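You operate a simulated robot arm through the tools that you are given. There is no shell and no other tool.

Carry out the task below with a simulated robot arm. There is one attempt and no reset: what you move stays moved.

JOB
Peel the failed patch off the green tyre and label it for mending.
Fine: pink patch in the waste bin; wipe the smear off with the pink pad, pad back, then the mend label square on the clean spot. What is to be rubbed or washed off counts as gone when no trace of it is left.

It is judged by the outcome, as a careful person would: the job done as asked, and still so three seconds after it is handed in. It fails if anything else is knocked over, pushed out of place, dropped, spilled or broken.

ROBOT AND FRAMES
A 7-joint arm with a three-finger gripper, fixed in place. Base frame: the origin is on the floor under the middle of its stand, x ahead of it, y to its left, z up; the work surface is at about z = 950. Lengths are in mm, angles in degrees, forces in N, time in s.
It reaches about 1342 mm from its shoulder. Its first joint turns from -166.0 to 166.0 degrees. Payload 2.69 kg.
Tool frame: the origin (TCP) lies between the finger pads and is the grasp point; the fingertips stand 30 mm ahead of it; z points along the fingers, y is the line along which they close. The gripper opens to 128 mm; its body begins 117 mm behind the TCP.
Orientation is told as [roll, pitch, yaw] about the base's x, y, z axes, in that order, counted from this pose: with the fingers straight down and closing along the base's y, the tool's x points along the base's -x, its y along +y and its z along -z.

CONTROLS
- The arm moves only by the tool apply_moves. Its arguments are lists of equal length, an entry for each row: "travel": the shift along the base's x, y, z in mm, a list of three; "delta_rot": the turn, a rotation vector about the base's x, y, z in degrees, a list of three; "jaw": the finger opening in mm, from 0 to 128. In form: {"travel": [[x, y, z], ...], "delta_rot": [[rx, ry, rz], ...], "jaw": [jaw, ...]}. A call has 1 to 20 rows; each row shifts and turns the commanded pose from where the row before left it. Rows are played at 5 a second. More than 50 mm and 8.6 degrees between two rows, or a gripper value outside its range, and nothing of the call is played. Where a pose cannot be reached the arm comes as near as it can. A force on the tool above 40 N (or 10 N above the force at the start of the call, whichever is more), or a blocked arm, ends the call early, and 0.2 s more pass. The fingers move at their own pace (about 127 mm/s each) and stop on an object; they squeeze with about 39 N. The grip force told is the motor's: it shows also when the fingers shut on nothing. Time passes only in rows, and 0.2 s behind the last, so rows that do not move let the fingers close. The reply holds the time, the measured pose of the TCP, the force on the tool along the base axes, the opening and the grip force, in the units named above and with some noise, with the torque about the TCP (base axes, N m) and any sound that the robot's microphone picked up.
- Cameras (640 x 400 px; columns grow to the right, rows downward): "scene" is fixed at [221.4, 496.1, 1743.8]; the picture's right is [-0.11, -0.99, 0.00], its down [-0.81, 0.09, -0.58] and it looks along [0.57, -0.06, -0.82] (base axes); focal length 244 px, centre (320, 200). "wrist" rides on the gripper at [58, 54, -131] in the tool frame; the picture's right is [-0.68, 0.74, 0.00], its down [-0.62, -0.57, -0.55] and it looks along [-0.40, -0.37, 0.84] (tool axes); focal length 234 px, centre (320, 200). There is no depth. A picture from a camera that has moved, and an enlarged one, comes with that camera's place and axes in the base frame and with its lens. The place of the scene camera against the robot may be out by one fixed shift of up to 12 mm in any direction.
- grab_frame(camera): a new picture of that camera. No time passes.
- slide_trunk(by): moves the trunk up (or, below 0, down) by that many mm; the arm rides with it, the base frame stays. It gives what a move gives, with no picture.
- zoom(camera, box): a new picture of the part [left, top, right, bottom] of that camera's present view, enlarged. No time passes.
- sign_off(): hands the job in; it is judged then, once.

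Places have to be worked out from the pictures, the camera data and where the tool is seen. Open the gripper and draw the arm clear of the work before you hand the job in, unless the task says otherwise.

The tools are called after ">>>" as name(argument=value, ...) on one line, values as JSON. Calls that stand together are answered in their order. apply_moves: Moves the arm, as the interface text tells. Its arguments: {"type":"object","properties":{"travel":{"type":"array"},"delta_rot":{"type":"array"},"jaw":{"type":"array"}},"required":["travel","delta_rot","jaw"]} The other tools are called the same way: slide_trunk (by) moves the trunk up or down; grab_frame (camera) takes a picture; zoom (camera, box) takes an enlarged picture of a part of a camera's view; sign_off () hands the job in.

At the start:

```text
time_s: 0.0
ee_pos: [664.2, 212.3, 1263.3]
ee_rot: [-0.1, 0.0, 0.0]
ft_force: [0.9, 0.4, -0.4]
ft_torque: [-0.01, -0.03, -0.01]
grip_width: 128.0
grasp_force: 0.1
trunk travel left (down, up): [-150.0, 200.0]
```

scene: 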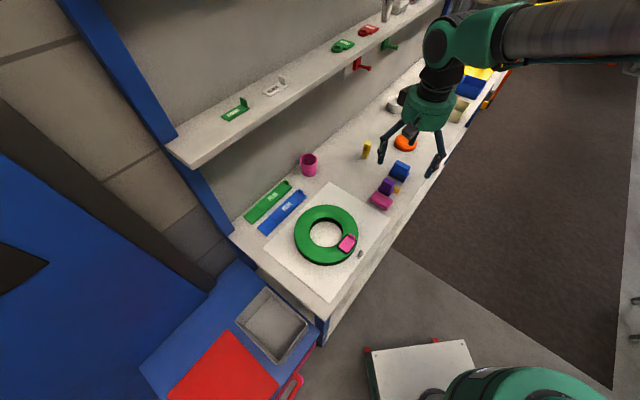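
wrist: 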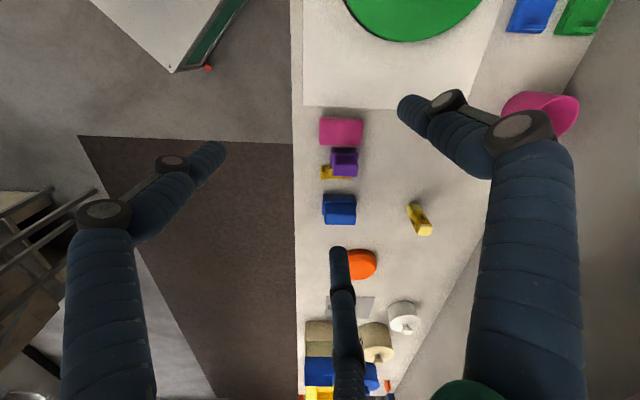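

I start by looking closely at the tyre, the patch, and the items around it.

>>> zoom(camera="scene", box=[230, 160, 410, 290])

>>> zoom(camera="scene", box=[340, 60, 520, 220])

>>> zoom(camera="scene", box=[130, 250, 350, 400])

>>> zoom(camera="scene", box=[200, 0, 440, 140])

>>> zoom(camera="wrist", box=[280, 80, 480, 280])

>>> zoom(camera="wrist", box=[280, 230, 480, 400])

```text
3.08 times, centred on (320, 225) of scene
camera zoom: at [221.4, 496.1, 1743.8], right [-0.11, -0.99, 0.0], down [-0.81, 0.09, -0.58], along [0.57, -0.06, -0.82], focal length 749 px, centre (320, 123)
```

zoom: 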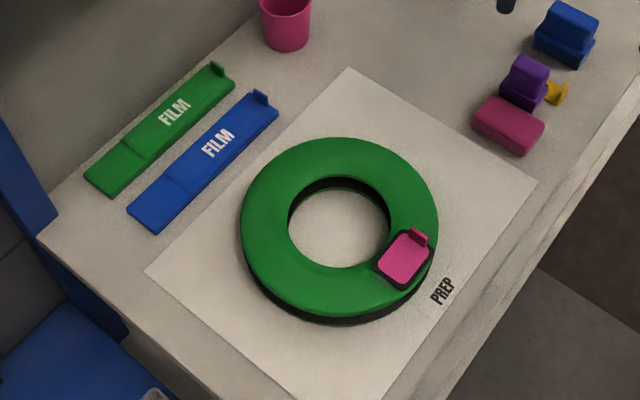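

```text
2.50 times, centred on (430, 140) of scene
camera zoom: at [221.4, 496.1, 1743.8], right [-0.11, -0.99, 0.0], down [-0.81, 0.09, -0.58], along [0.57, -0.06, -0.82], focal length 609 px, centre (45, 350)
```

zoom: 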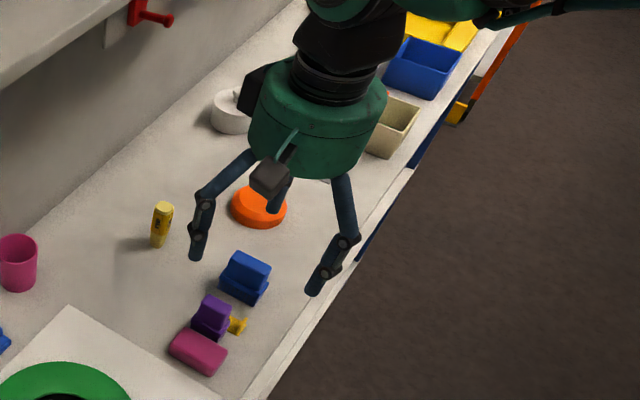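

```text
2.67 times, centred on (240, 325) of scene
camera zoom: at [221.4, 496.1, 1743.8], right [-0.11, -0.99, 0.0], down [-0.81, 0.09, -0.58], along [0.57, -0.06, -0.82], focal length 649 px, centre (533, -133)
```

zoom: 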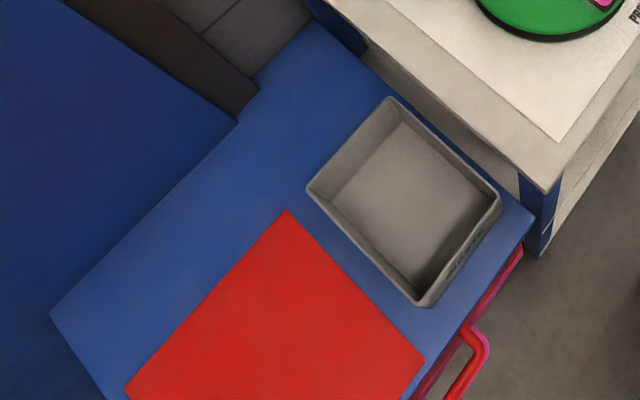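

```text
2.67 times, centred on (320, 70) of scene
camera zoom: at [221.4, 496.1, 1743.8], right [-0.11, -0.99, 0.0], down [-0.81, 0.09, -0.58], along [0.57, -0.06, -0.82], focal length 649 px, centre (320, 547)
```

zoom: 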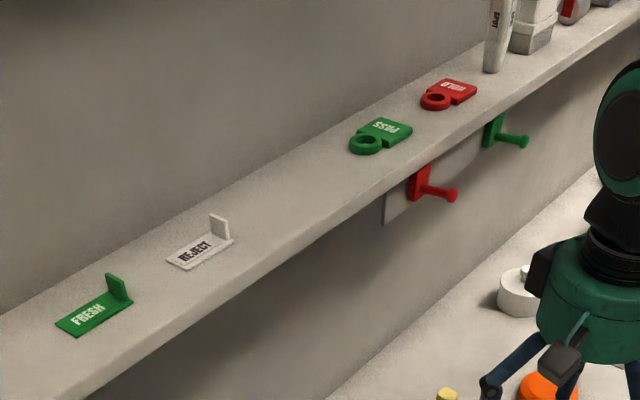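

```text
2.00 times, centred on (380, 180) of wrist
camera zoom: at [604.9, 266.0, 1394.5], right [0.68, 0.74, 0.0], down [0.62, -0.57, 0.55], along [0.4, -0.37, -0.84], focal length 468 px, centre (200, 240)
```

zoom: 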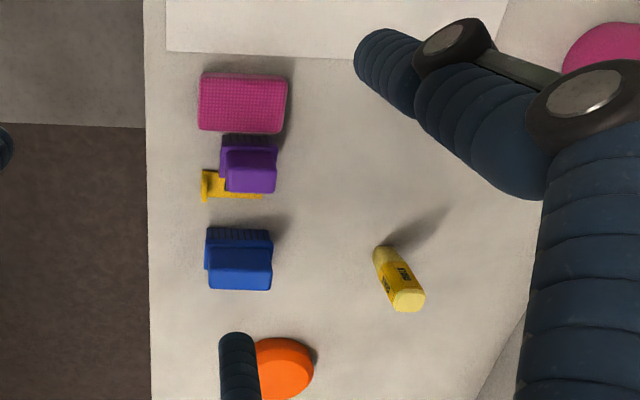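

```text
2.35 times, centred on (380, 315) of wrist
camera zoom: at [604.9, 266.0, 1394.5], right [0.68, 0.74, 0.0], down [0.62, -0.57, 0.55], along [0.4, -0.37, -0.84], focal length 551 px, centre (179, -71)
```

zoom: 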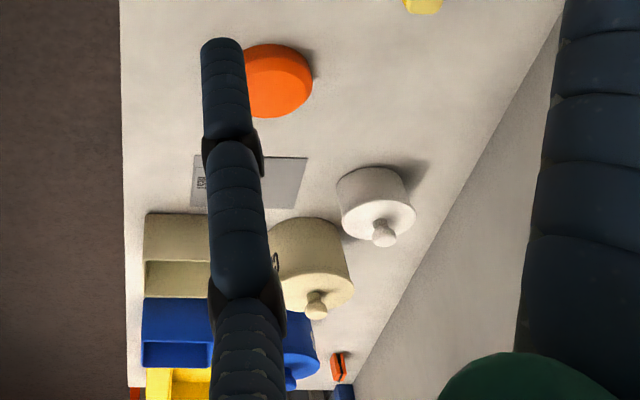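

The mend label is not obvious yet, and I need to read the text on the grey tray. I'll zoom further into candidates before moving.

>>> zoom(camera="scene", box=[230, 280, 330, 370])

>>> zoom(camera="scene", box=[360, 160, 420, 215])

>>> zoom(camera="scene", box=[325, 220, 375, 265])

>>> zoom(camera="scene", box=[430, 50, 530, 130])

>>> zoom(camera="scene", box=[360, 0, 450, 60])

>>> zoom(camera="wrist", box=[300, 320, 420, 400])

>>> zoom(camera="wrist", box=[310, 110, 370, 190])

```text
4.44 times, centred on (280, 325) of scene
camera zoom: at [221.4, 496.1, 1743.8], right [-0.11, -0.99, 0.0], down [-0.81, 0.09, -0.58], along [0.57, -0.06, -0.82], focal length 1082 px, centre (498, -356)
```

zoom: 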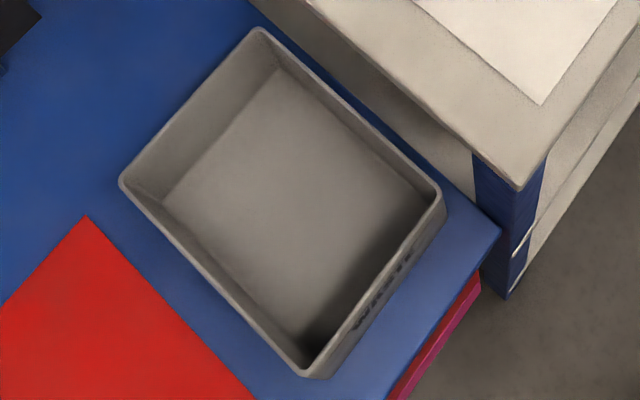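

```text
7.27 times, centred on (390, 188) of scene
camera zoom: at [221.4, 496.1, 1743.8], right [-0.11, -0.99, 0.0], down [-0.81, 0.09, -0.58], along [0.57, -0.06, -0.82], focal length 1771 px, centre (-189, 291)
```

zoom: 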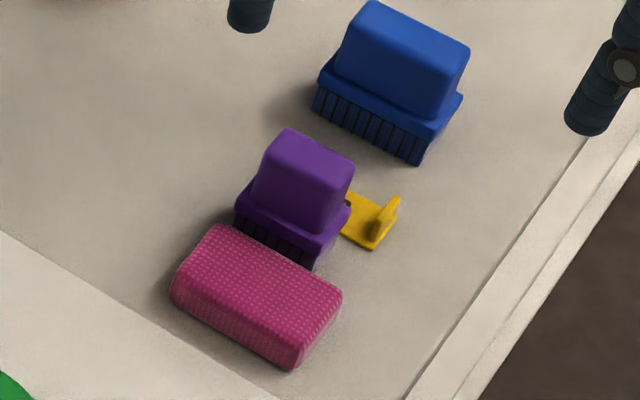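

```text
8.89 times, centred on (350, 242) of scene
camera zoom: at [221.4, 496.1, 1743.8], right [-0.11, -0.99, 0.0], down [-0.81, 0.09, -0.58], along [0.57, -0.06, -0.82], focal length 2165 px, centre (53, -178)
```

zoom: 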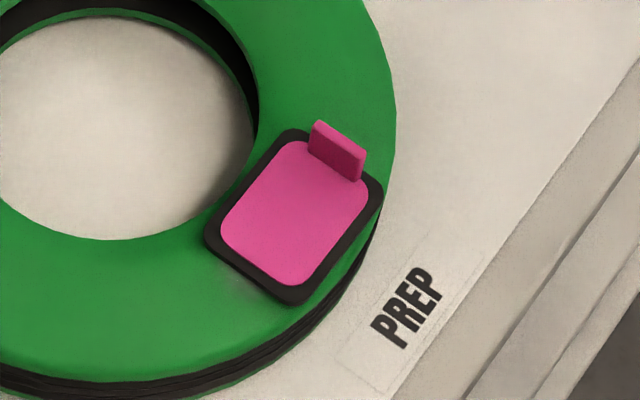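

```text
5.00 times, centred on (480, 90) of scene
camera zoom: at [221.4, 496.1, 1743.8], right [-0.11, -0.99, 0.0], down [-0.81, 0.09, -0.58], along [0.57, -0.06, -0.82], focal length 1218 px, centre (-480, 750)
```

zoom: 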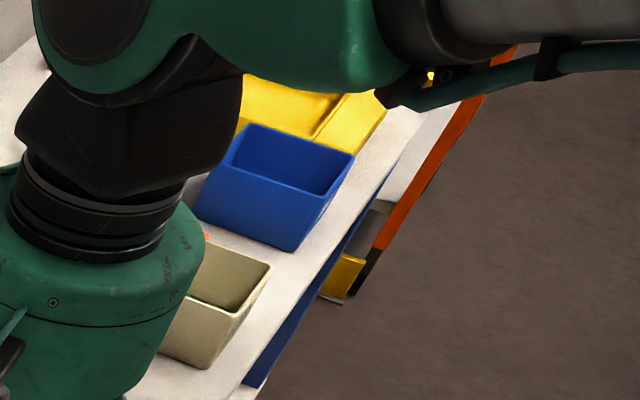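

```text
6.67 times, centred on (405, 30) of scene
camera zoom: at [221.4, 496.1, 1743.8], right [-0.11, -0.99, 0.0], down [-0.81, 0.09, -0.58], along [0.57, -0.06, -0.82], focal length 1624 px, centre (-247, 1333)
```

zoom: 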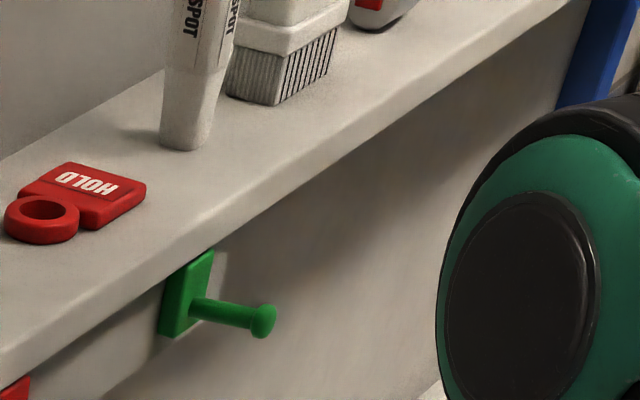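

```text
5.00 times, centred on (360, 360) of wrist
camera zoom: at [604.9, 266.0, 1394.5], right [0.68, 0.74, 0.0], down [0.62, -0.57, 0.55], along [0.4, -0.37, -0.84], focal length 1171 px, centre (120, -600)
```

zoom: 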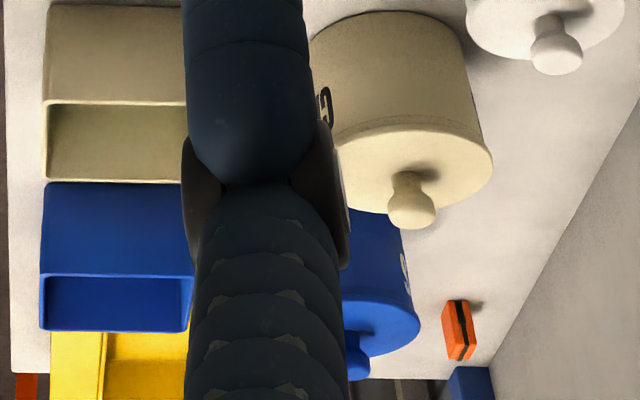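

```text
5.00 times, centred on (340, 150) of wrist
camera zoom: at [604.9, 266.0, 1394.5], right [0.68, 0.74, 0.0], down [0.62, -0.57, 0.55], along [0.4, -0.37, -0.84], focal length 1171 px, centre (220, 450)
```

zoom: 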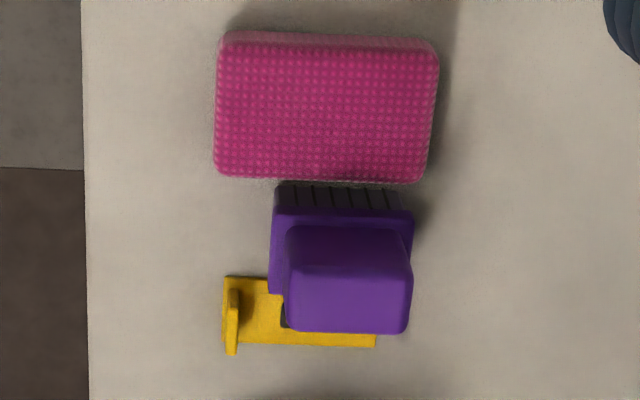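

The pink patch sits on the green tyre near (560, 370). The yellow tabbed card at the purple brush may be the mend label, partly under the brush. I'll close the fingers in free air to learn how they meet, and look at it.

>>> apply_moves(travel=[[0, 0, 0], [0, 0, 0], [0, 0, 0], [0, 0, 0]], delta_rot=[[0, 0, 0], [0, 0, 0], [0, 0, 0], [0, 0, 0]], jaw=[0, 0, 0, 0])

>>> grab_frame(camera="wrist")

>>> zoom(camera="scene", box=[340, 60, 500, 200])

```text
time_s: 1.0
ee_pos: [664.7, 213.5, 1264.6]
ee_rot: [0.0, -0.1, -0.1]
ft_force: [-0.1, -0.3, 0.7]
ft_torque: [-0.02, -0.02, 0.01]
grip_width: 2.2
grasp_force: 32.0
trunk travel left (down, up): [-150.0, 200.0]
```

```text
taken
camera wrist: at [604.9, 266.0, 1394.5], right [0.68, 0.74, 0.0], down [0.62, -0.57, 0.55], along [0.4, -0.37, -0.84], focal length 234 px, centre (320, 200)
```

wrist: 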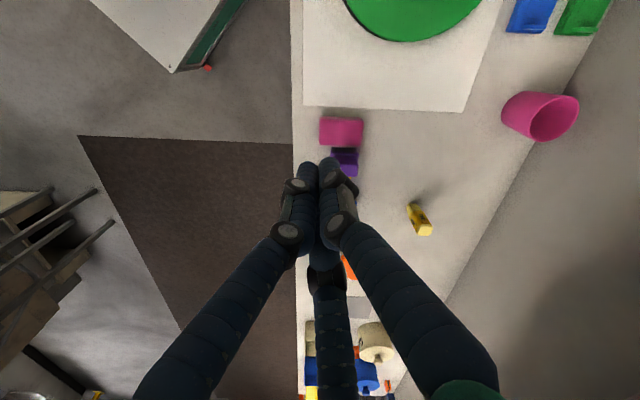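

```text
2.86 times, centred on (420, 130) of scene
camera zoom: at [221.4, 496.1, 1743.8], right [-0.11, -0.99, 0.0], down [-0.81, 0.09, -0.58], along [0.57, -0.06, -0.82], focal length 696 px, centre (34, 400)
```

zoom: 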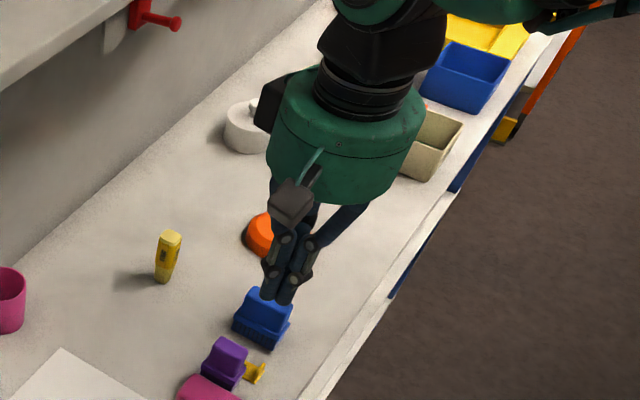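

The three fingers meet at the centre, thumb on tool +y and two fingers opposite. I'll open again and lower the wrist camera toward the brush and yellow card to see whether the card lies under the brush.

>>> apply_moves(travel=[[0, 0, 0], [0, 0, -40], [15, -8, -40], [15, -8, -40], [5, -5, -20], [0, 0, 0]], delta_rot=[[0, 0, 0], [0, 0, 0], [0, 0, 0], [0, 0, 0], [0, 0, 0], [0, 0, 0]], jaw=[128, 128, 128, 128, 128, 128])

>>> grab_frame(camera="wrist")

```text
time_s: 2.4
ee_pos: [700.9, 192.5, 1120.6]
ee_rot: [0.0, 0.0, -0.1]
ft_force: [0.8, 0.4, 0.4]
ft_torque: [0.01, -0.03, -0.03]
grip_width: 128.1
grasp_force: 0.1
trunk travel left (down, up): [-150.0, 200.0]
```

```text
taken
camera wrist: at [640.6, 246.1, 1251.2], right [0.68, 0.74, 0.0], down [0.62, -0.57, 0.55], along [0.4, -0.37, -0.84], focal length 234 px, centre (320, 200)
```

wrist: 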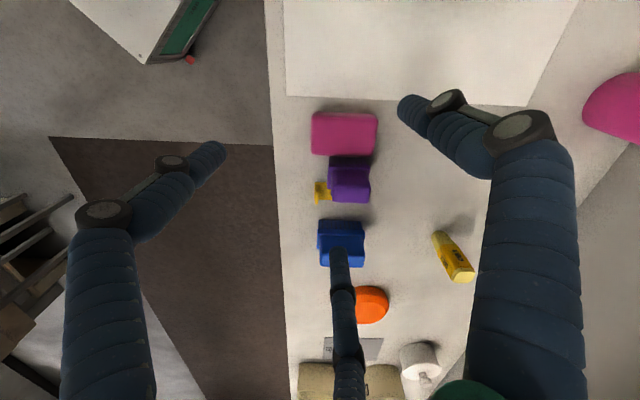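

>>> zoom(camera="wrist", box=[290, 100, 400, 280])

>>> zoom(camera="wrist", box=[300, 140, 390, 215])

```text
2.22 times, centred on (345, 190) of wrist
camera zoom: at [640.6, 246.1, 1251.2], right [0.68, 0.74, 0.0], down [0.62, -0.57, 0.55], along [0.4, -0.37, -0.84], focal length 520 px, centre (264, 222)
```

zoom: 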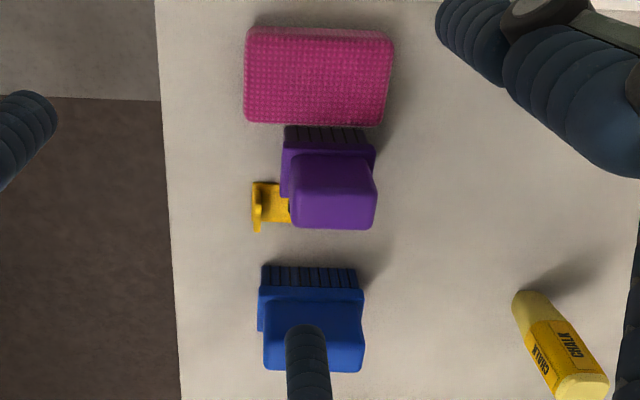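

```text
5.33 times, centred on (345, 178) of wrist
camera zoom: at [640.6, 246.1, 1251.2], right [0.68, 0.74, 0.0], down [0.62, -0.57, 0.55], along [0.4, -0.37, -0.84], focal length 1249 px, centre (187, 320)
```

zoom: 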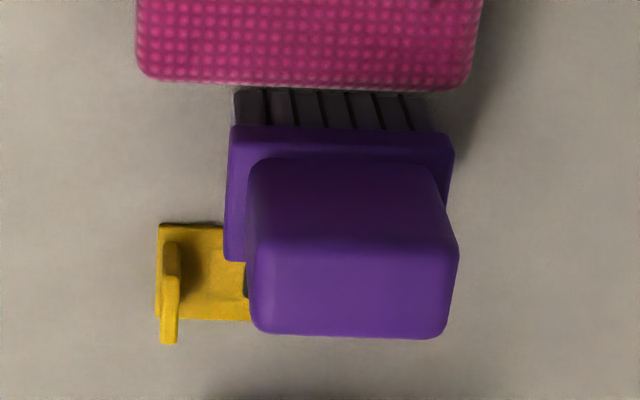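

The card runs behind/under the purple brush; I can't tell from this side. I'll yaw the wrist by 90° and look from the front edge of the bench.

>>> apply_moves(travel=[[1, -12, 3], [1, -12, 3], [1, -12, 3], [2, -12, 3], [2, -12, 0], [2, -12, 0], [1, -12, 0], [1, -12, 0], [1, -12, 0], [1, -12, 0], [1, -12, 0], [0, 0, 0]], delta_rot=[[0, 0, 8.2], [0, 0, 8.2], [0, 0, 8.2], [0, 0, 8.2], [0, 0, 8.2], [0, 0, 8.2], [0, 0, 8.2], [0, 0, 8.2], [0, 0, 8.2], [0, 0, 8.2], [0, 0, 8], [0, 0, 0]], jaw=[128, 128, 128, 128, 128, 128, 128, 128, 128, 128, 128, 128])

>>> grab_frame(camera="wrist")

```text
time_s: 5.0
ee_pos: [712.4, 60.4, 1135.0]
ee_rot: [-0.1, 0.1, 90.0]
ft_force: [-0.4, -0.7, 0.5]
ft_torque: [0.04, -0.03, -0.01]
grip_width: 128.2
grasp_force: 0.1
trunk travel left (down, up): [-150.0, 200.0]
```

```text
taken
camera wrist: at [658.0, 1.0, 1267.0], right [-0.74, 0.68, 0.0], down [0.56, 0.62, 0.55], along [0.37, 0.4, -0.84], focal length 234 px, centre (320, 200)
```

wrist: 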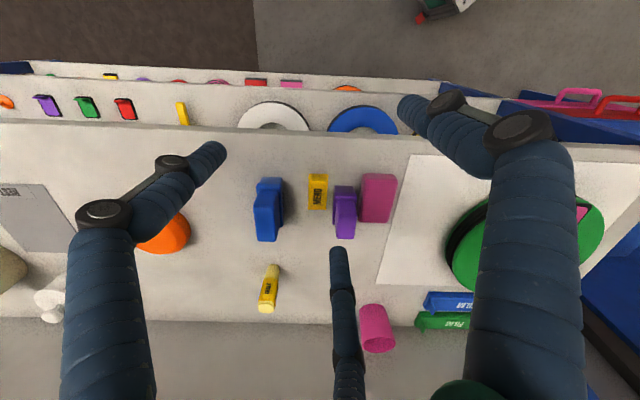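

From this side the yellow card is fully visible and free between the two brushes. I'll zoom to read it and survey the lower shelves too.

>>> zoom(camera="wrist", box=[240, 150, 410, 250])

>>> zoom(camera="wrist", box=[290, 160, 350, 220])

>>> zoom(camera="wrist", box=[0, 50, 400, 150])

>>> zoom(camera="wrist", box=[20, 80, 220, 140])

```text
3.76 times, centred on (325, 200) of wrist
camera zoom: at [658.0, 1.0, 1267.0], right [-0.74, 0.68, 0.0], down [0.56, 0.62, 0.55], along [0.37, 0.4, -0.84], focal length 882 px, centre (301, 200)
```

zoom: 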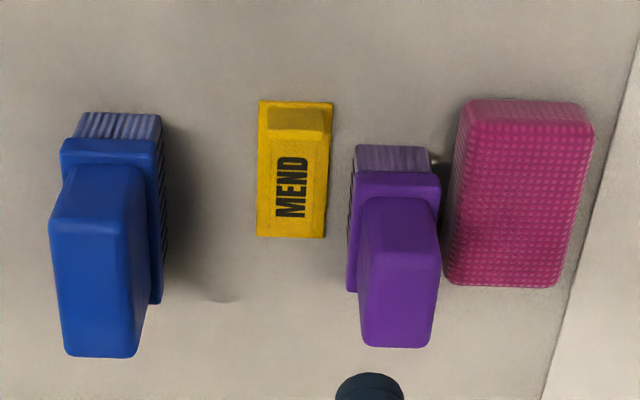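

```text
6.67 times, centred on (320, 190) of wrist
camera zoom: at [658.0, 1.0, 1267.0], right [-0.74, 0.68, 0.0], down [0.56, 0.62, 0.55], along [0.37, 0.4, -0.84], focal length 1561 px, centre (320, 267)
```

zoom: 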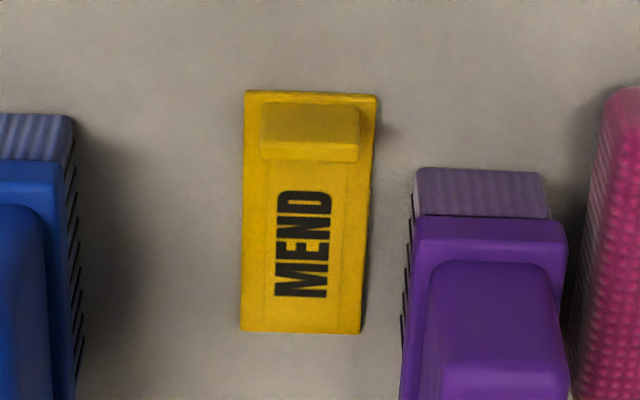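

```text
1.60 times, centred on (200, 100) of wrist
camera zoom: at [658.0, 1.0, 1267.0], right [-0.74, 0.68, 0.0], down [0.56, 0.62, 0.55], along [0.37, 0.4, -0.84], focal length 375 px, centre (512, 360)
```

zoom: 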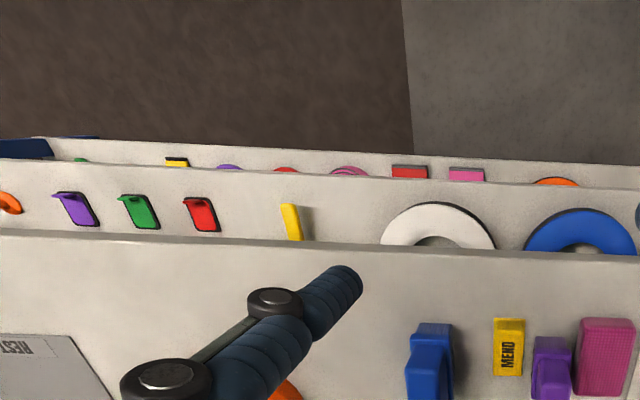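

```text
3.20 times, centred on (120, 110) of wrist
camera zoom: at [658.0, 1.0, 1267.0], right [-0.74, 0.68, 0.0], down [0.56, 0.62, 0.55], along [0.37, 0.4, -0.84], focal length 749 px, centre (960, 488)
```

zoom: 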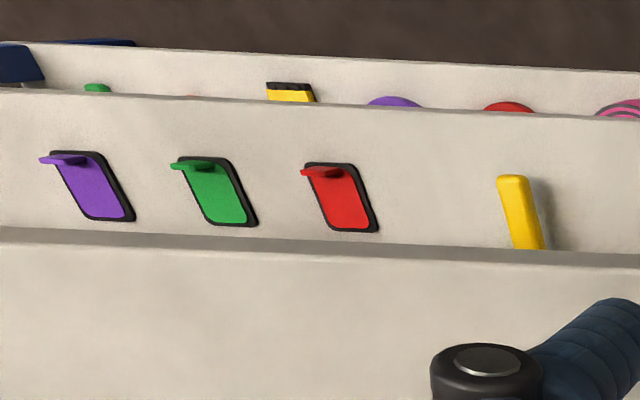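

The card reads MEND and lies at about centre (788, 138), long axis toward the wall with its tab at the front end near (769, 119). The pink pad is just left of the purple brush. Next I go look at the patch from above with yaw 45°, which is also the yaw for gripping its tab.

>>> apply_moves(travel=[[-19, 31, 5], [-19, 31, 5], [-19, 31, 5], [-19, 31, 0], [-19, 31, 0], [-19, 31, 0], [-19, 31, 0], [-19, 31, 0], [-19, 31, 0], [-19, 31, 0], [0, 0, 0]], delta_rot=[[0, 0, -4.5], [0, 0, -4.5], [0, 0, -4.5], [0, 0, -4.5], [0, 0, -4.5], [0, 0, -4.5], [0, 0, -4.5], [0, 0, -4.5], [0, 0, -4.5], [0, 0, -4.5], [0, 0, 0]], jaw=[128, 128, 128, 128, 128, 128, 128, 128, 128, 128, 128])

>>> grab_frame(camera="wrist")

>>> grab_frame(camera="scene")

```text
time_s: 7.4
ee_pos: [523.2, 370.7, 1153.5]
ee_rot: [0.0, 0.0, 45.0]
ft_force: [-0.5, 0.1, 0.2]
ft_torque: [-0.07, 0.01, -0.02]
grip_width: 127.7
grasp_force: 0.0
trunk travel left (down, up): [-150.0, 200.0]
```

```text
taken
camera wrist: at [443.9, 367.0, 1283.6], right [-0.04, 1.0, 0.0], down [0.84, 0.04, 0.55], along [0.55, 0.02, -0.84], focal length 234 px, centre (320, 200)
```

wrist: 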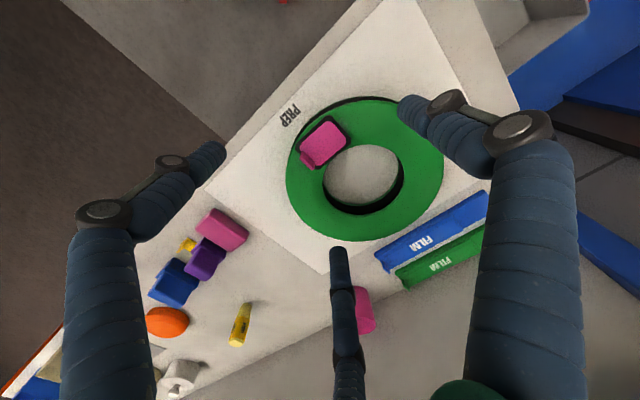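

```text
taken
```

scene: 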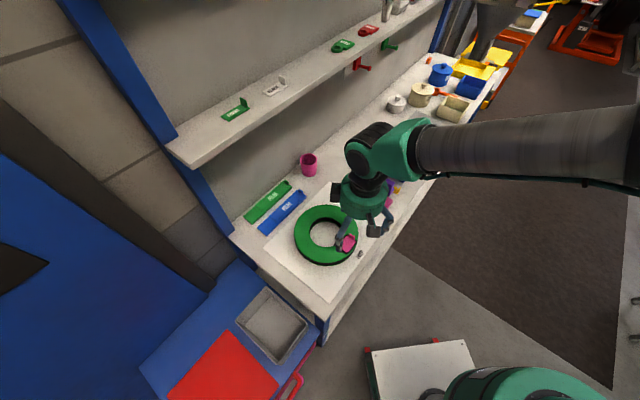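

>>> zoom(camera="wrist", box=[270, 90, 380, 190])

>>> zoom(camera="wrist", box=[260, 80, 460, 260])

>>> zoom(camera="wrist", box=[400, 0, 640, 160])

```text
4.00 times, centred on (325, 140) of wrist
camera zoom: at [443.9, 367.0, 1283.6], right [-0.04, 1.0, 0.0], down [0.84, 0.04, 0.55], along [0.55, 0.02, -0.84], focal length 937 px, centre (300, 440)
```

zoom: 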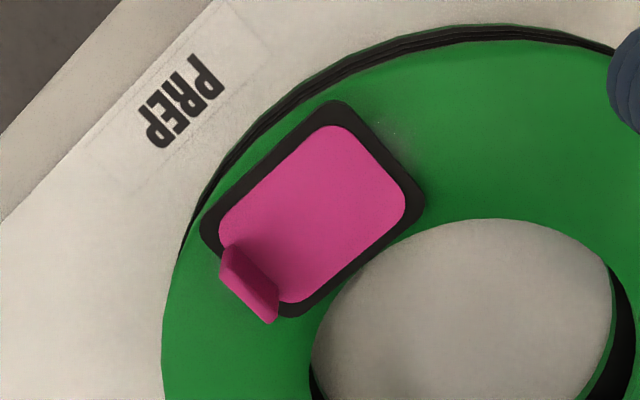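

```text
2.22 times, centred on (360, 170) of wrist
camera zoom: at [443.9, 367.0, 1283.6], right [-0.04, 1.0, 0.0], down [0.84, 0.04, 0.55], along [0.55, 0.02, -0.84], focal length 520 px, centre (231, 267)
```

zoom: 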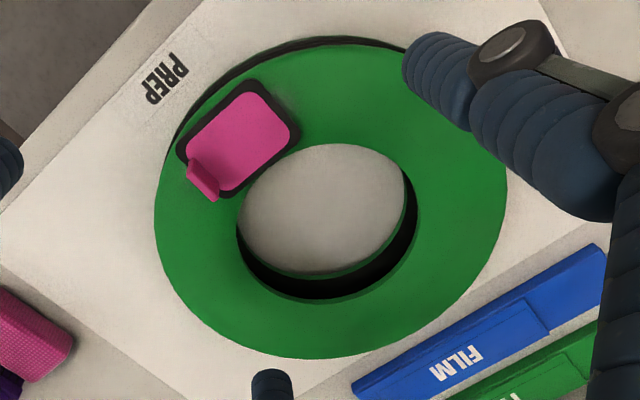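

```text
2.50 times, centred on (520, 80) of wrist
camera zoom: at [443.9, 367.0, 1283.6], right [-0.04, 1.0, 0.0], down [0.84, 0.04, 0.55], along [0.55, 0.02, -0.84], focal length 585 px, centre (-180, 500)
```

zoom: 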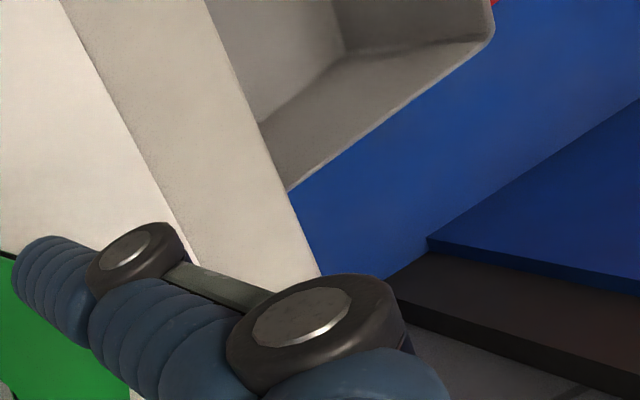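

The patch lies along the bench direction (about −45°), centre about (549, 374), with its tab at the far right end near (568, 355). I'll lower the camera for a second view to triangulate the tyre-top height.

>>> apply_moves(travel=[[8, -8, -25], [8, -8, -28], [0, 0, 0]], delta_rot=[[0, 0, 0], [0, 0, 0], [0, 0, 0]], jaw=[128, 128, 128])

>>> grab_frame(camera="wrist")

>>> zoom(camera="wrist", box=[260, 80, 400, 200])

```text
time_s: 8.2
ee_pos: [540.5, 354.5, 1096.7]
ee_rot: [0.0, 0.0, 45.0]
ft_force: [-0.4, 0.7, 0.2]
ft_torque: [0.02, 0.02, -0.01]
grip_width: 127.9
grasp_force: 0.1
trunk travel left (down, up): [-150.0, 200.0]
```

```text
taken
camera wrist: at [459.8, 350.9, 1229.2], right [-0.04, 1.0, 0.0], down [0.84, 0.04, 0.55], along [0.55, 0.02, -0.84], focal length 234 px, centre (320, 200)
```

wrist: 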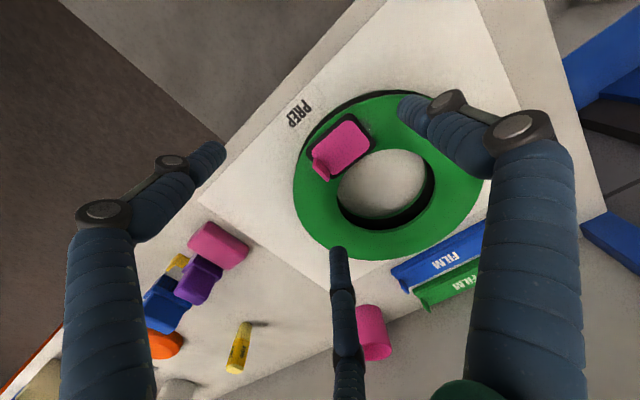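

```text
3.33 times, centred on (330, 140) of wrist
camera zoom: at [459.8, 350.9, 1229.2], right [-0.04, 1.0, 0.0], down [0.84, 0.04, 0.55], along [0.55, 0.02, -0.84], focal length 781 px, centre (287, 400)
```

zoom: 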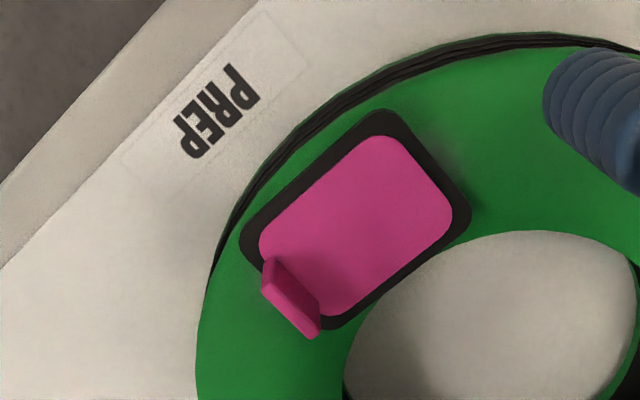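

Both views agree on a patch of 60 × 44 mm at about z 985, tab centre about (570, 355), tab about 24 wide and 18 tall. I'll bring the half-open hand over the tab and descend with tips to about z 1000 to check alignment.

>>> apply_moves(travel=[[15, 0, 0], [14.5, 0.5, 0], [0, 0, -30], [0, 0, -30], [0, 0, 0]], delta_rot=[[0, 0, 0], [0, 0, 0], [0, 0, 0], [0, 0, 0], [0, 0, 0]], jaw=[60, 60, 60, 60, 60])

>>> grab_frame(camera="wrist")

>>> zoom(camera="wrist", box=[250, 80, 410, 230])

>>> zoom(camera="scene", box=[300, 170, 420, 280])

```text
time_s: 9.4
ee_pos: [569.5, 355.8, 1038.6]
ee_rot: [0.1, -0.2, 45.0]
ft_force: [-2.0, -1.4, 10.2]
ft_torque: [0.25, 0.4, 0.12]
grip_width: 61.4
grasp_force: 1.3
trunk travel left (down, up): [-150.0, 200.0]
```

```text
taken
camera wrist: at [489.1, 351.2, 1168.6], right [-0.04, 1.0, 0.0], down [0.83, 0.04, 0.55], along [0.55, 0.02, -0.84], focal length 234 px, centre (320, 200)
```

wrist: 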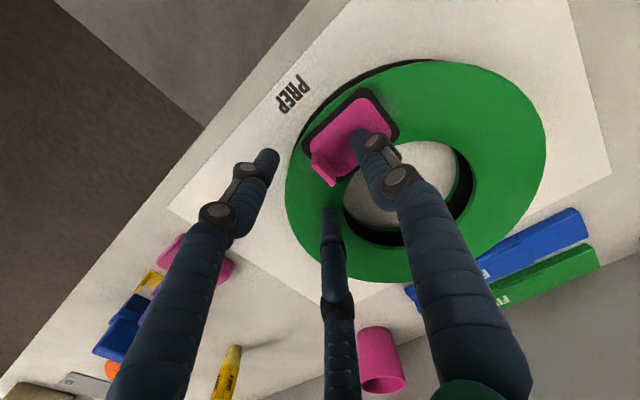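

```text
2.67 times, centred on (330, 155) of wrist
camera zoom: at [489.1, 351.2, 1168.6], right [-0.04, 1.0, 0.0], down [0.83, 0.04, 0.55], along [0.55, 0.02, -0.84], focal length 624 px, centre (293, 320)
```

zoom: 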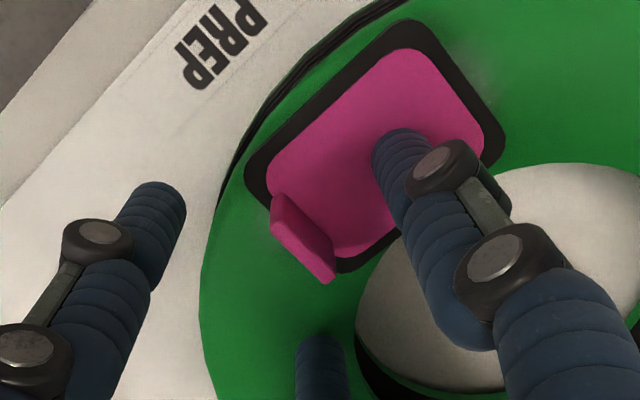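

```text
3.64 times, centred on (360, 225) of scene
camera zoom: at [221.4, 496.1, 1743.8], right [-0.11, -0.99, 0.0], down [-0.81, 0.09, -0.58], along [0.57, -0.06, -0.82], focal length 886 px, centre (174, 109)
```

zoom: 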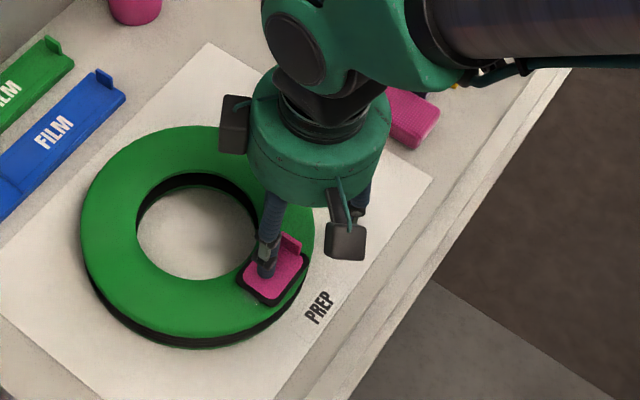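

The thumb already touches the patch plate (10 N up at TCP z 1038.6), so the plate is higher than thought. I'll raise 5 mm and close partly to see how the tab sits between the fingers.

>>> apply_moves(travel=[[0, 0, 7], [0, 0, 0], [0, 0, 0]], delta_rot=[[0, 0, 0], [0, 0, 0], [0, 0, 0]], jaw=[60, 30, 30])

>>> grab_frame(camera="wrist")

>>> zoom(camera="wrist", box=[250, 80, 410, 230])

>>> zoom(camera="scene", box=[320, 190, 400, 260])

```text
time_s: 10.2
ee_pos: [570.2, 354.7, 1044.6]
ee_rot: [0.1, 0.0, 45.1]
ft_force: [-0.7, -0.6, 0.7]
ft_torque: [0.03, 0.02, 0.0]
grip_width: 29.9
grasp_force: 0.1
trunk travel left (down, up): [-150.0, 200.0]
```

```text
taken
camera wrist: at [489.5, 350.8, 1175.0], right [-0.04, 1.0, 0.0], down [0.84, 0.04, 0.55], along [0.55, 0.02, -0.84], focal length 234 px, centre (320, 200)
```

wrist: 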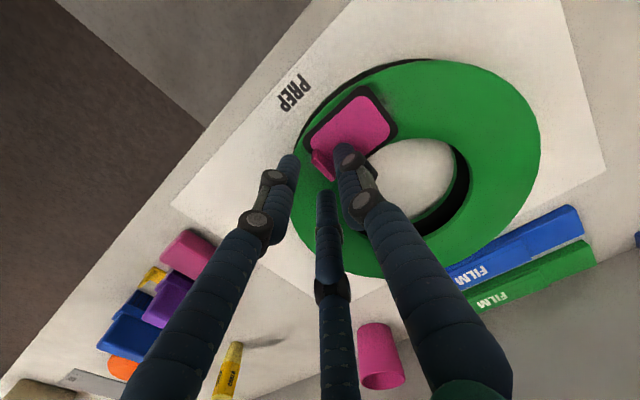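

```text
2.67 times, centred on (330, 155) of wrist
camera zoom: at [489.5, 350.8, 1175.0], right [-0.04, 1.0, 0.0], down [0.84, 0.04, 0.55], along [0.55, 0.02, -0.84], focal length 624 px, centre (293, 320)
```

zoom: 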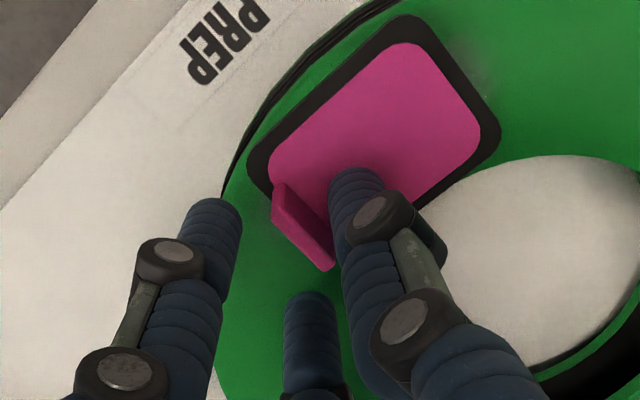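

```text
5.71 times, centred on (360, 225) of scene
camera zoom: at [221.4, 496.1, 1743.8], right [-0.11, -0.99, 0.0], down [-0.81, 0.09, -0.58], along [0.57, -0.06, -0.82], focal length 1392 px, centre (91, 57)
```

zoom: 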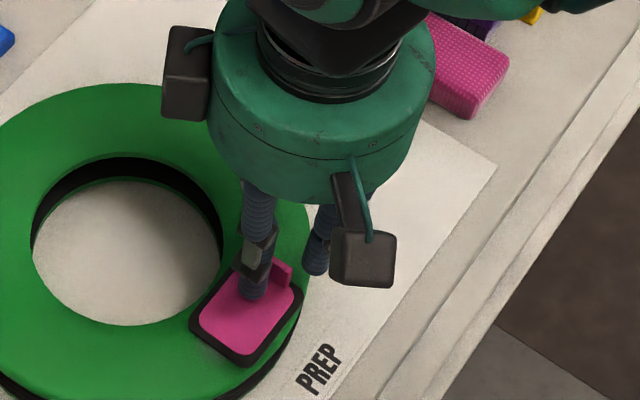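

The tab height is uncertain because my views were all along one line of sight. I'll lift and shift sideways in y for a proper stereo baseline.

>>> apply_moves(travel=[[0, 0, 30], [-10, 30, 25], [-10, 35, 0], [-10, 30, 0], [0, 0, 0]], delta_rot=[[0, 0, 0], [0, 0, 0], [0, 0, 0], [0, 0, 0], [0, 0, 0]], jaw=[60, 80, 128, 128, 128])

>>> grab_frame(camera="wrist")

>>> zoom(camera="wrist", box=[200, 80, 340, 200])

```text
time_s: 11.4
ee_pos: [539.1, 448.5, 1097.0]
ee_rot: [0.0, 0.1, 45.0]
ft_force: [0.5, 0.0, -0.1]
ft_torque: [-0.02, 0.0, -0.03]
grip_width: 128.1
grasp_force: 0.0
trunk travel left (down, up): [-150.0, 200.0]
```

```text
taken
camera wrist: at [459.2, 445.7, 1227.9], right [-0.04, 1.0, 0.0], down [0.84, 0.04, 0.55], along [0.55, 0.02, -0.84], focal length 234 px, centre (320, 200)
```

wrist: 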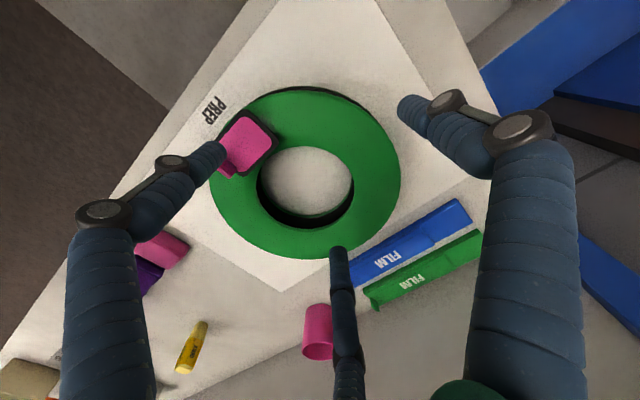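

```text
3.33 times, centred on (270, 140) of wrist
camera zoom: at [459.2, 445.7, 1227.9], right [-0.04, 1.0, 0.0], down [0.84, 0.04, 0.55], along [0.55, 0.02, -0.84], focal length 781 px, centre (487, 400)
```

zoom: 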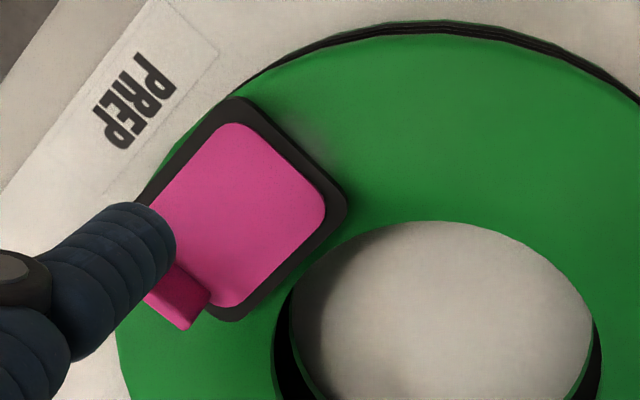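

Stereo gives the patch at z ≈ 1003 with centre (543, 374), size 56 × 41 mm, square to the bench; the tab is centred about (562, 355) spanning z ≈ 1006–1023. I go there with the jaw at 44 and stop with tips just above the plate.

>>> apply_moves(travel=[[8, -32, 0], [8, -32, 0], [7.3, -29.8, 0], [0, 0, -30], [0, 0, -26], [0, 0, 0]], delta_rot=[[0, 0, 0], [0, 0, 0], [0, 0, 0], [0, 0, 0], [0, 0, 0], [0, 0, 0]], jaw=[60, 44, 44, 44, 44, 44])

>>> zoom(camera="wrist", box=[250, 80, 410, 230])

>>> zoom(camera="scene", box=[320, 190, 400, 260])

```text
time_s: 12.8
ee_pos: [565.1, 354.4, 1042.4]
ee_rot: [0.0, 0.1, 45.0]
ft_force: [0.4, 1.0, 0.4]
ft_torque: [-0.05, 0.01, -0.01]
grip_width: 44.2
grasp_force: 0.0
trunk travel left (down, up): [-150.0, 200.0]
```

```text
2.67 times, centred on (330, 155) of wrist
camera zoom: at [484.1, 350.5, 1173.5], right [-0.04, 1.0, 0.0], down [0.84, 0.04, 0.55], along [0.55, 0.02, -0.84], focal length 624 px, centre (293, 320)
```

zoom: 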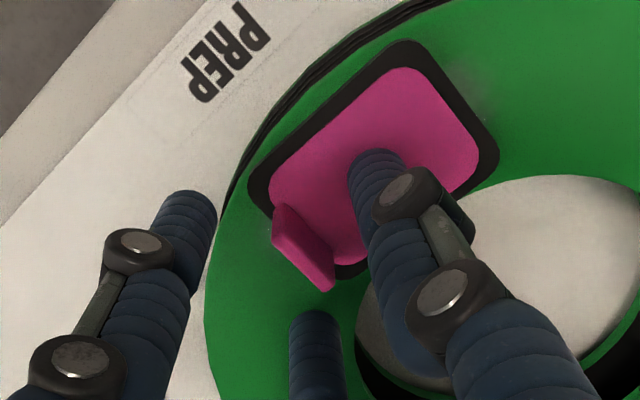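

```text
5.71 times, centred on (360, 225) of scene
camera zoom: at [221.4, 496.1, 1743.8], right [-0.11, -0.99, 0.0], down [-0.81, 0.09, -0.58], along [0.57, -0.06, -0.82], focal length 1392 px, centre (91, 57)
```

zoom: 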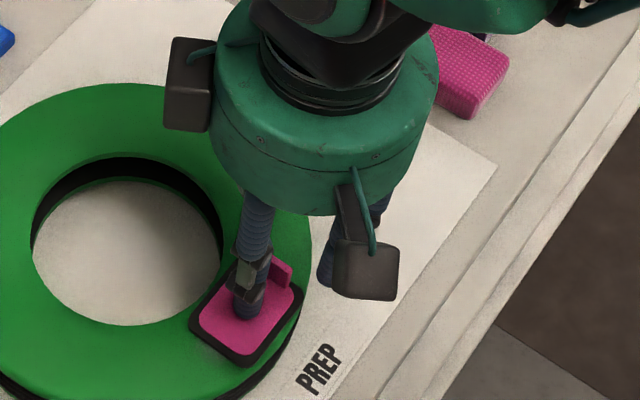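

The tab now sits between thumb and the two fingers. I close on it.

>>> apply_moves(travel=[[0, 0, 0], [0, 0, 0], [0, 0, 0]], delta_rot=[[0, 0, 0], [0, 0, 0], [0, 0, 0]], jaw=[20, 0, 0])

>>> zoom(camera="wrist", box=[250, 80, 410, 230])

```text
time_s: 13.6
ee_pos: [564.8, 353.3, 1043.1]
ee_rot: [0.0, 0.1, 45.0]
ft_force: [1.1, 0.4, -1.9]
ft_torque: [0.01, -0.08, -0.04]
grip_width: 9.1
grasp_force: 36.3
trunk travel left (down, up): [-150.0, 200.0]
```

```text
2.67 times, centred on (330, 155) of wrist
camera zoom: at [483.9, 350.4, 1173.8], right [-0.04, 1.0, 0.0], down [0.84, 0.04, 0.55], along [0.55, 0.02, -0.84], focal length 624 px, centre (293, 320)
```

zoom: 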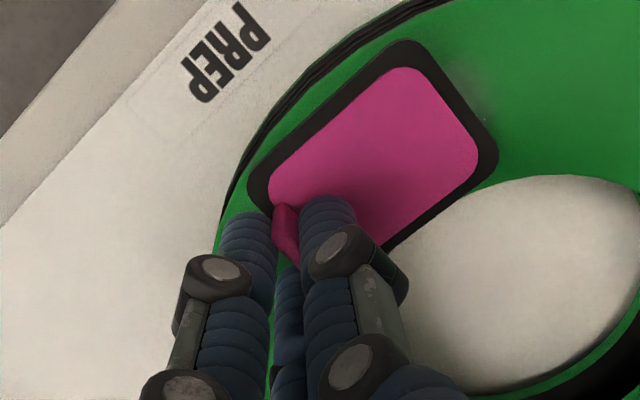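

The tab is gripped (opening stopped at 9.1 with 36 N). I lift gently in small steps to see how strongly the patch holds.

>>> apply_moves(travel=[[0, 0, 2], [0, 0, 2], [0, 0, 2]], delta_rot=[[0, 0, 0], [0, 0, 0], [0, 0, 0]], jaw=[0, 0, 0])

>>> zoom(camera="wrist", box=[250, 80, 410, 230])

```text
time_s: 14.4
ee_pos: [563.4, 353.7, 1048.8]
ee_rot: [0.0, 0.1, 45.0]
ft_force: [-0.4, 0.0, 0.0]
ft_torque: [0.02, -0.02, 0.04]
grip_width: 8.7
grasp_force: 36.3
trunk travel left (down, up): [-150.0, 200.0]
```

```text
2.67 times, centred on (330, 155) of wrist
camera zoom: at [482.9, 350.7, 1180.3], right [-0.04, 1.0, 0.0], down [0.84, 0.04, 0.55], along [0.55, 0.02, -0.84], focal length 624 px, centre (293, 320)
```

zoom: 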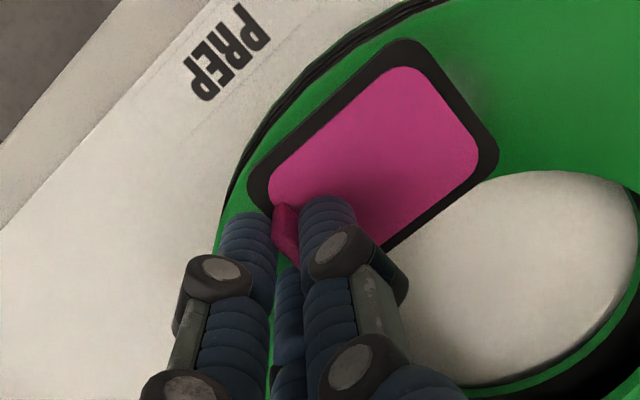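

The patch stays fixed relative to the fingers while the background shifts, so it came free. I lift higher and check with both cameras.

>>> apply_moves(travel=[[0, 0, 15], [0, 0, 25], [0, 0, 30], [0, 0, 30], [0, 0, 0]], delta_rot=[[0, 0, 0], [0, 0, 0], [0, 0, 0], [0, 0, 0], [0, 0, 0]], jaw=[0, 0, 0, 0, 0])

>>> grab_frame(camera="wrist")

>>> zoom(camera="scene", box=[280, 160, 420, 280])

```text
time_s: 15.6
ee_pos: [562.0, 353.2, 1152.3]
ee_rot: [-0.1, 0.0, 44.9]
ft_force: [-0.6, 0.1, -0.6]
ft_torque: [0.02, -0.03, 0.02]
grip_width: 8.8
grasp_force: 37.1
trunk travel left (down, up): [-150.0, 200.0]
```

```text
taken
camera wrist: at [482.5, 349.4, 1283.7], right [-0.04, 1.0, 0.0], down [0.84, 0.04, 0.55], along [0.55, 0.02, -0.84], focal length 234 px, centre (320, 200)
```

wrist: 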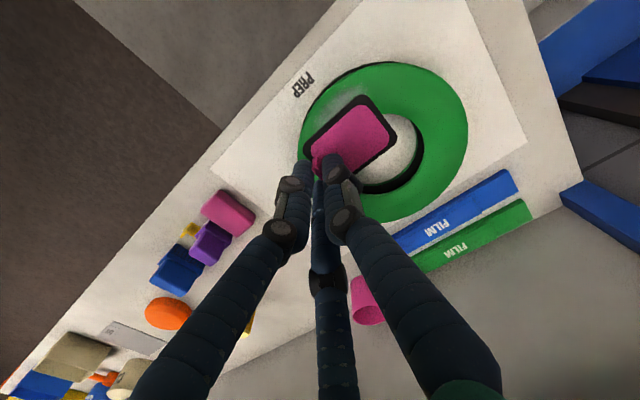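

```text
3.33 times, centred on (350, 220) of scene
camera zoom: at [221.4, 496.1, 1743.8], right [-0.11, -0.99, 0.0], down [-0.81, 0.09, -0.58], along [0.57, -0.06, -0.82], focal length 812 px, centre (220, 133)
```

zoom: 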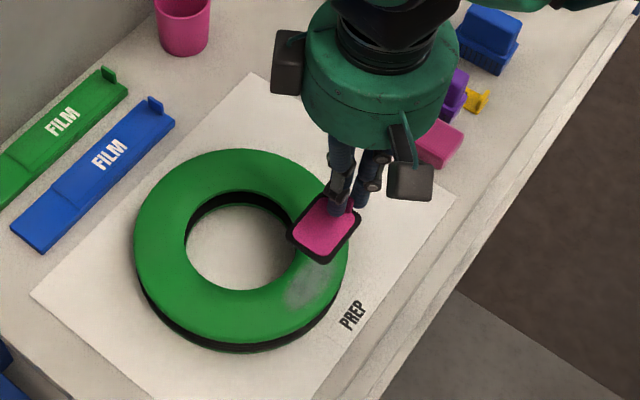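

The patch is in hand and a grey smear remains on the tyre. I carry the patch toward the waste tray at the left, pausing to locate the tray with the wrist camera.

>>> apply_moves(travel=[[-22, 33, 5], [-22, 33, 5], [-22, 33, 0], [-22, 33, 0], [-22, 33, 0], [0, 0, 0]], delta_rot=[[0, 0, 0], [0, 0, 0], [0, 0, 0], [0, 0, 0], [0, 0, 0], [0, 0, 0]], jaw=[0, 0, 0, 0, 0, 0])

>>> grab_frame(camera="wrist")

>>> grab_frame(camera="scene")

```text
time_s: 17.0
ee_pos: [453.3, 519.0, 1159.3]
ee_rot: [0.1, 0.1, 45.0]
ft_force: [-0.3, 0.3, -1.0]
ft_torque: [-0.07, -0.03, -0.02]
grip_width: 8.5
grasp_force: 36.6
trunk travel left (down, up): [-150.0, 200.0]
```

```text
taken
camera wrist: at [372.4, 515.3, 1290.8], right [-0.04, 1.0, 0.0], down [0.84, 0.04, 0.55], along [0.55, 0.02, -0.84], focal length 234 px, centre (320, 200)
```

wrist: 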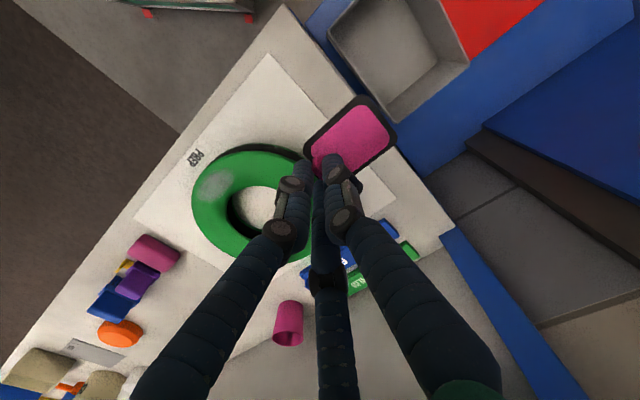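

```text
taken
```

scene: 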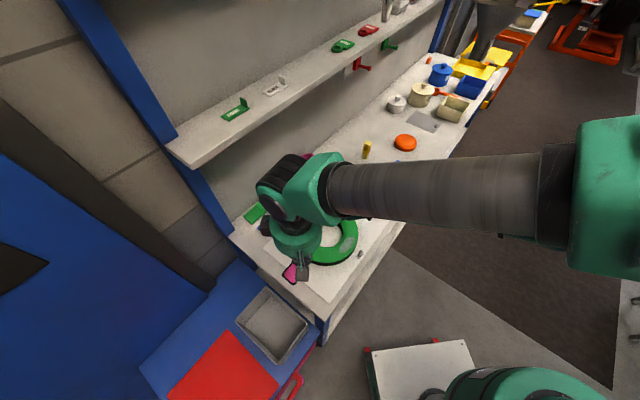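

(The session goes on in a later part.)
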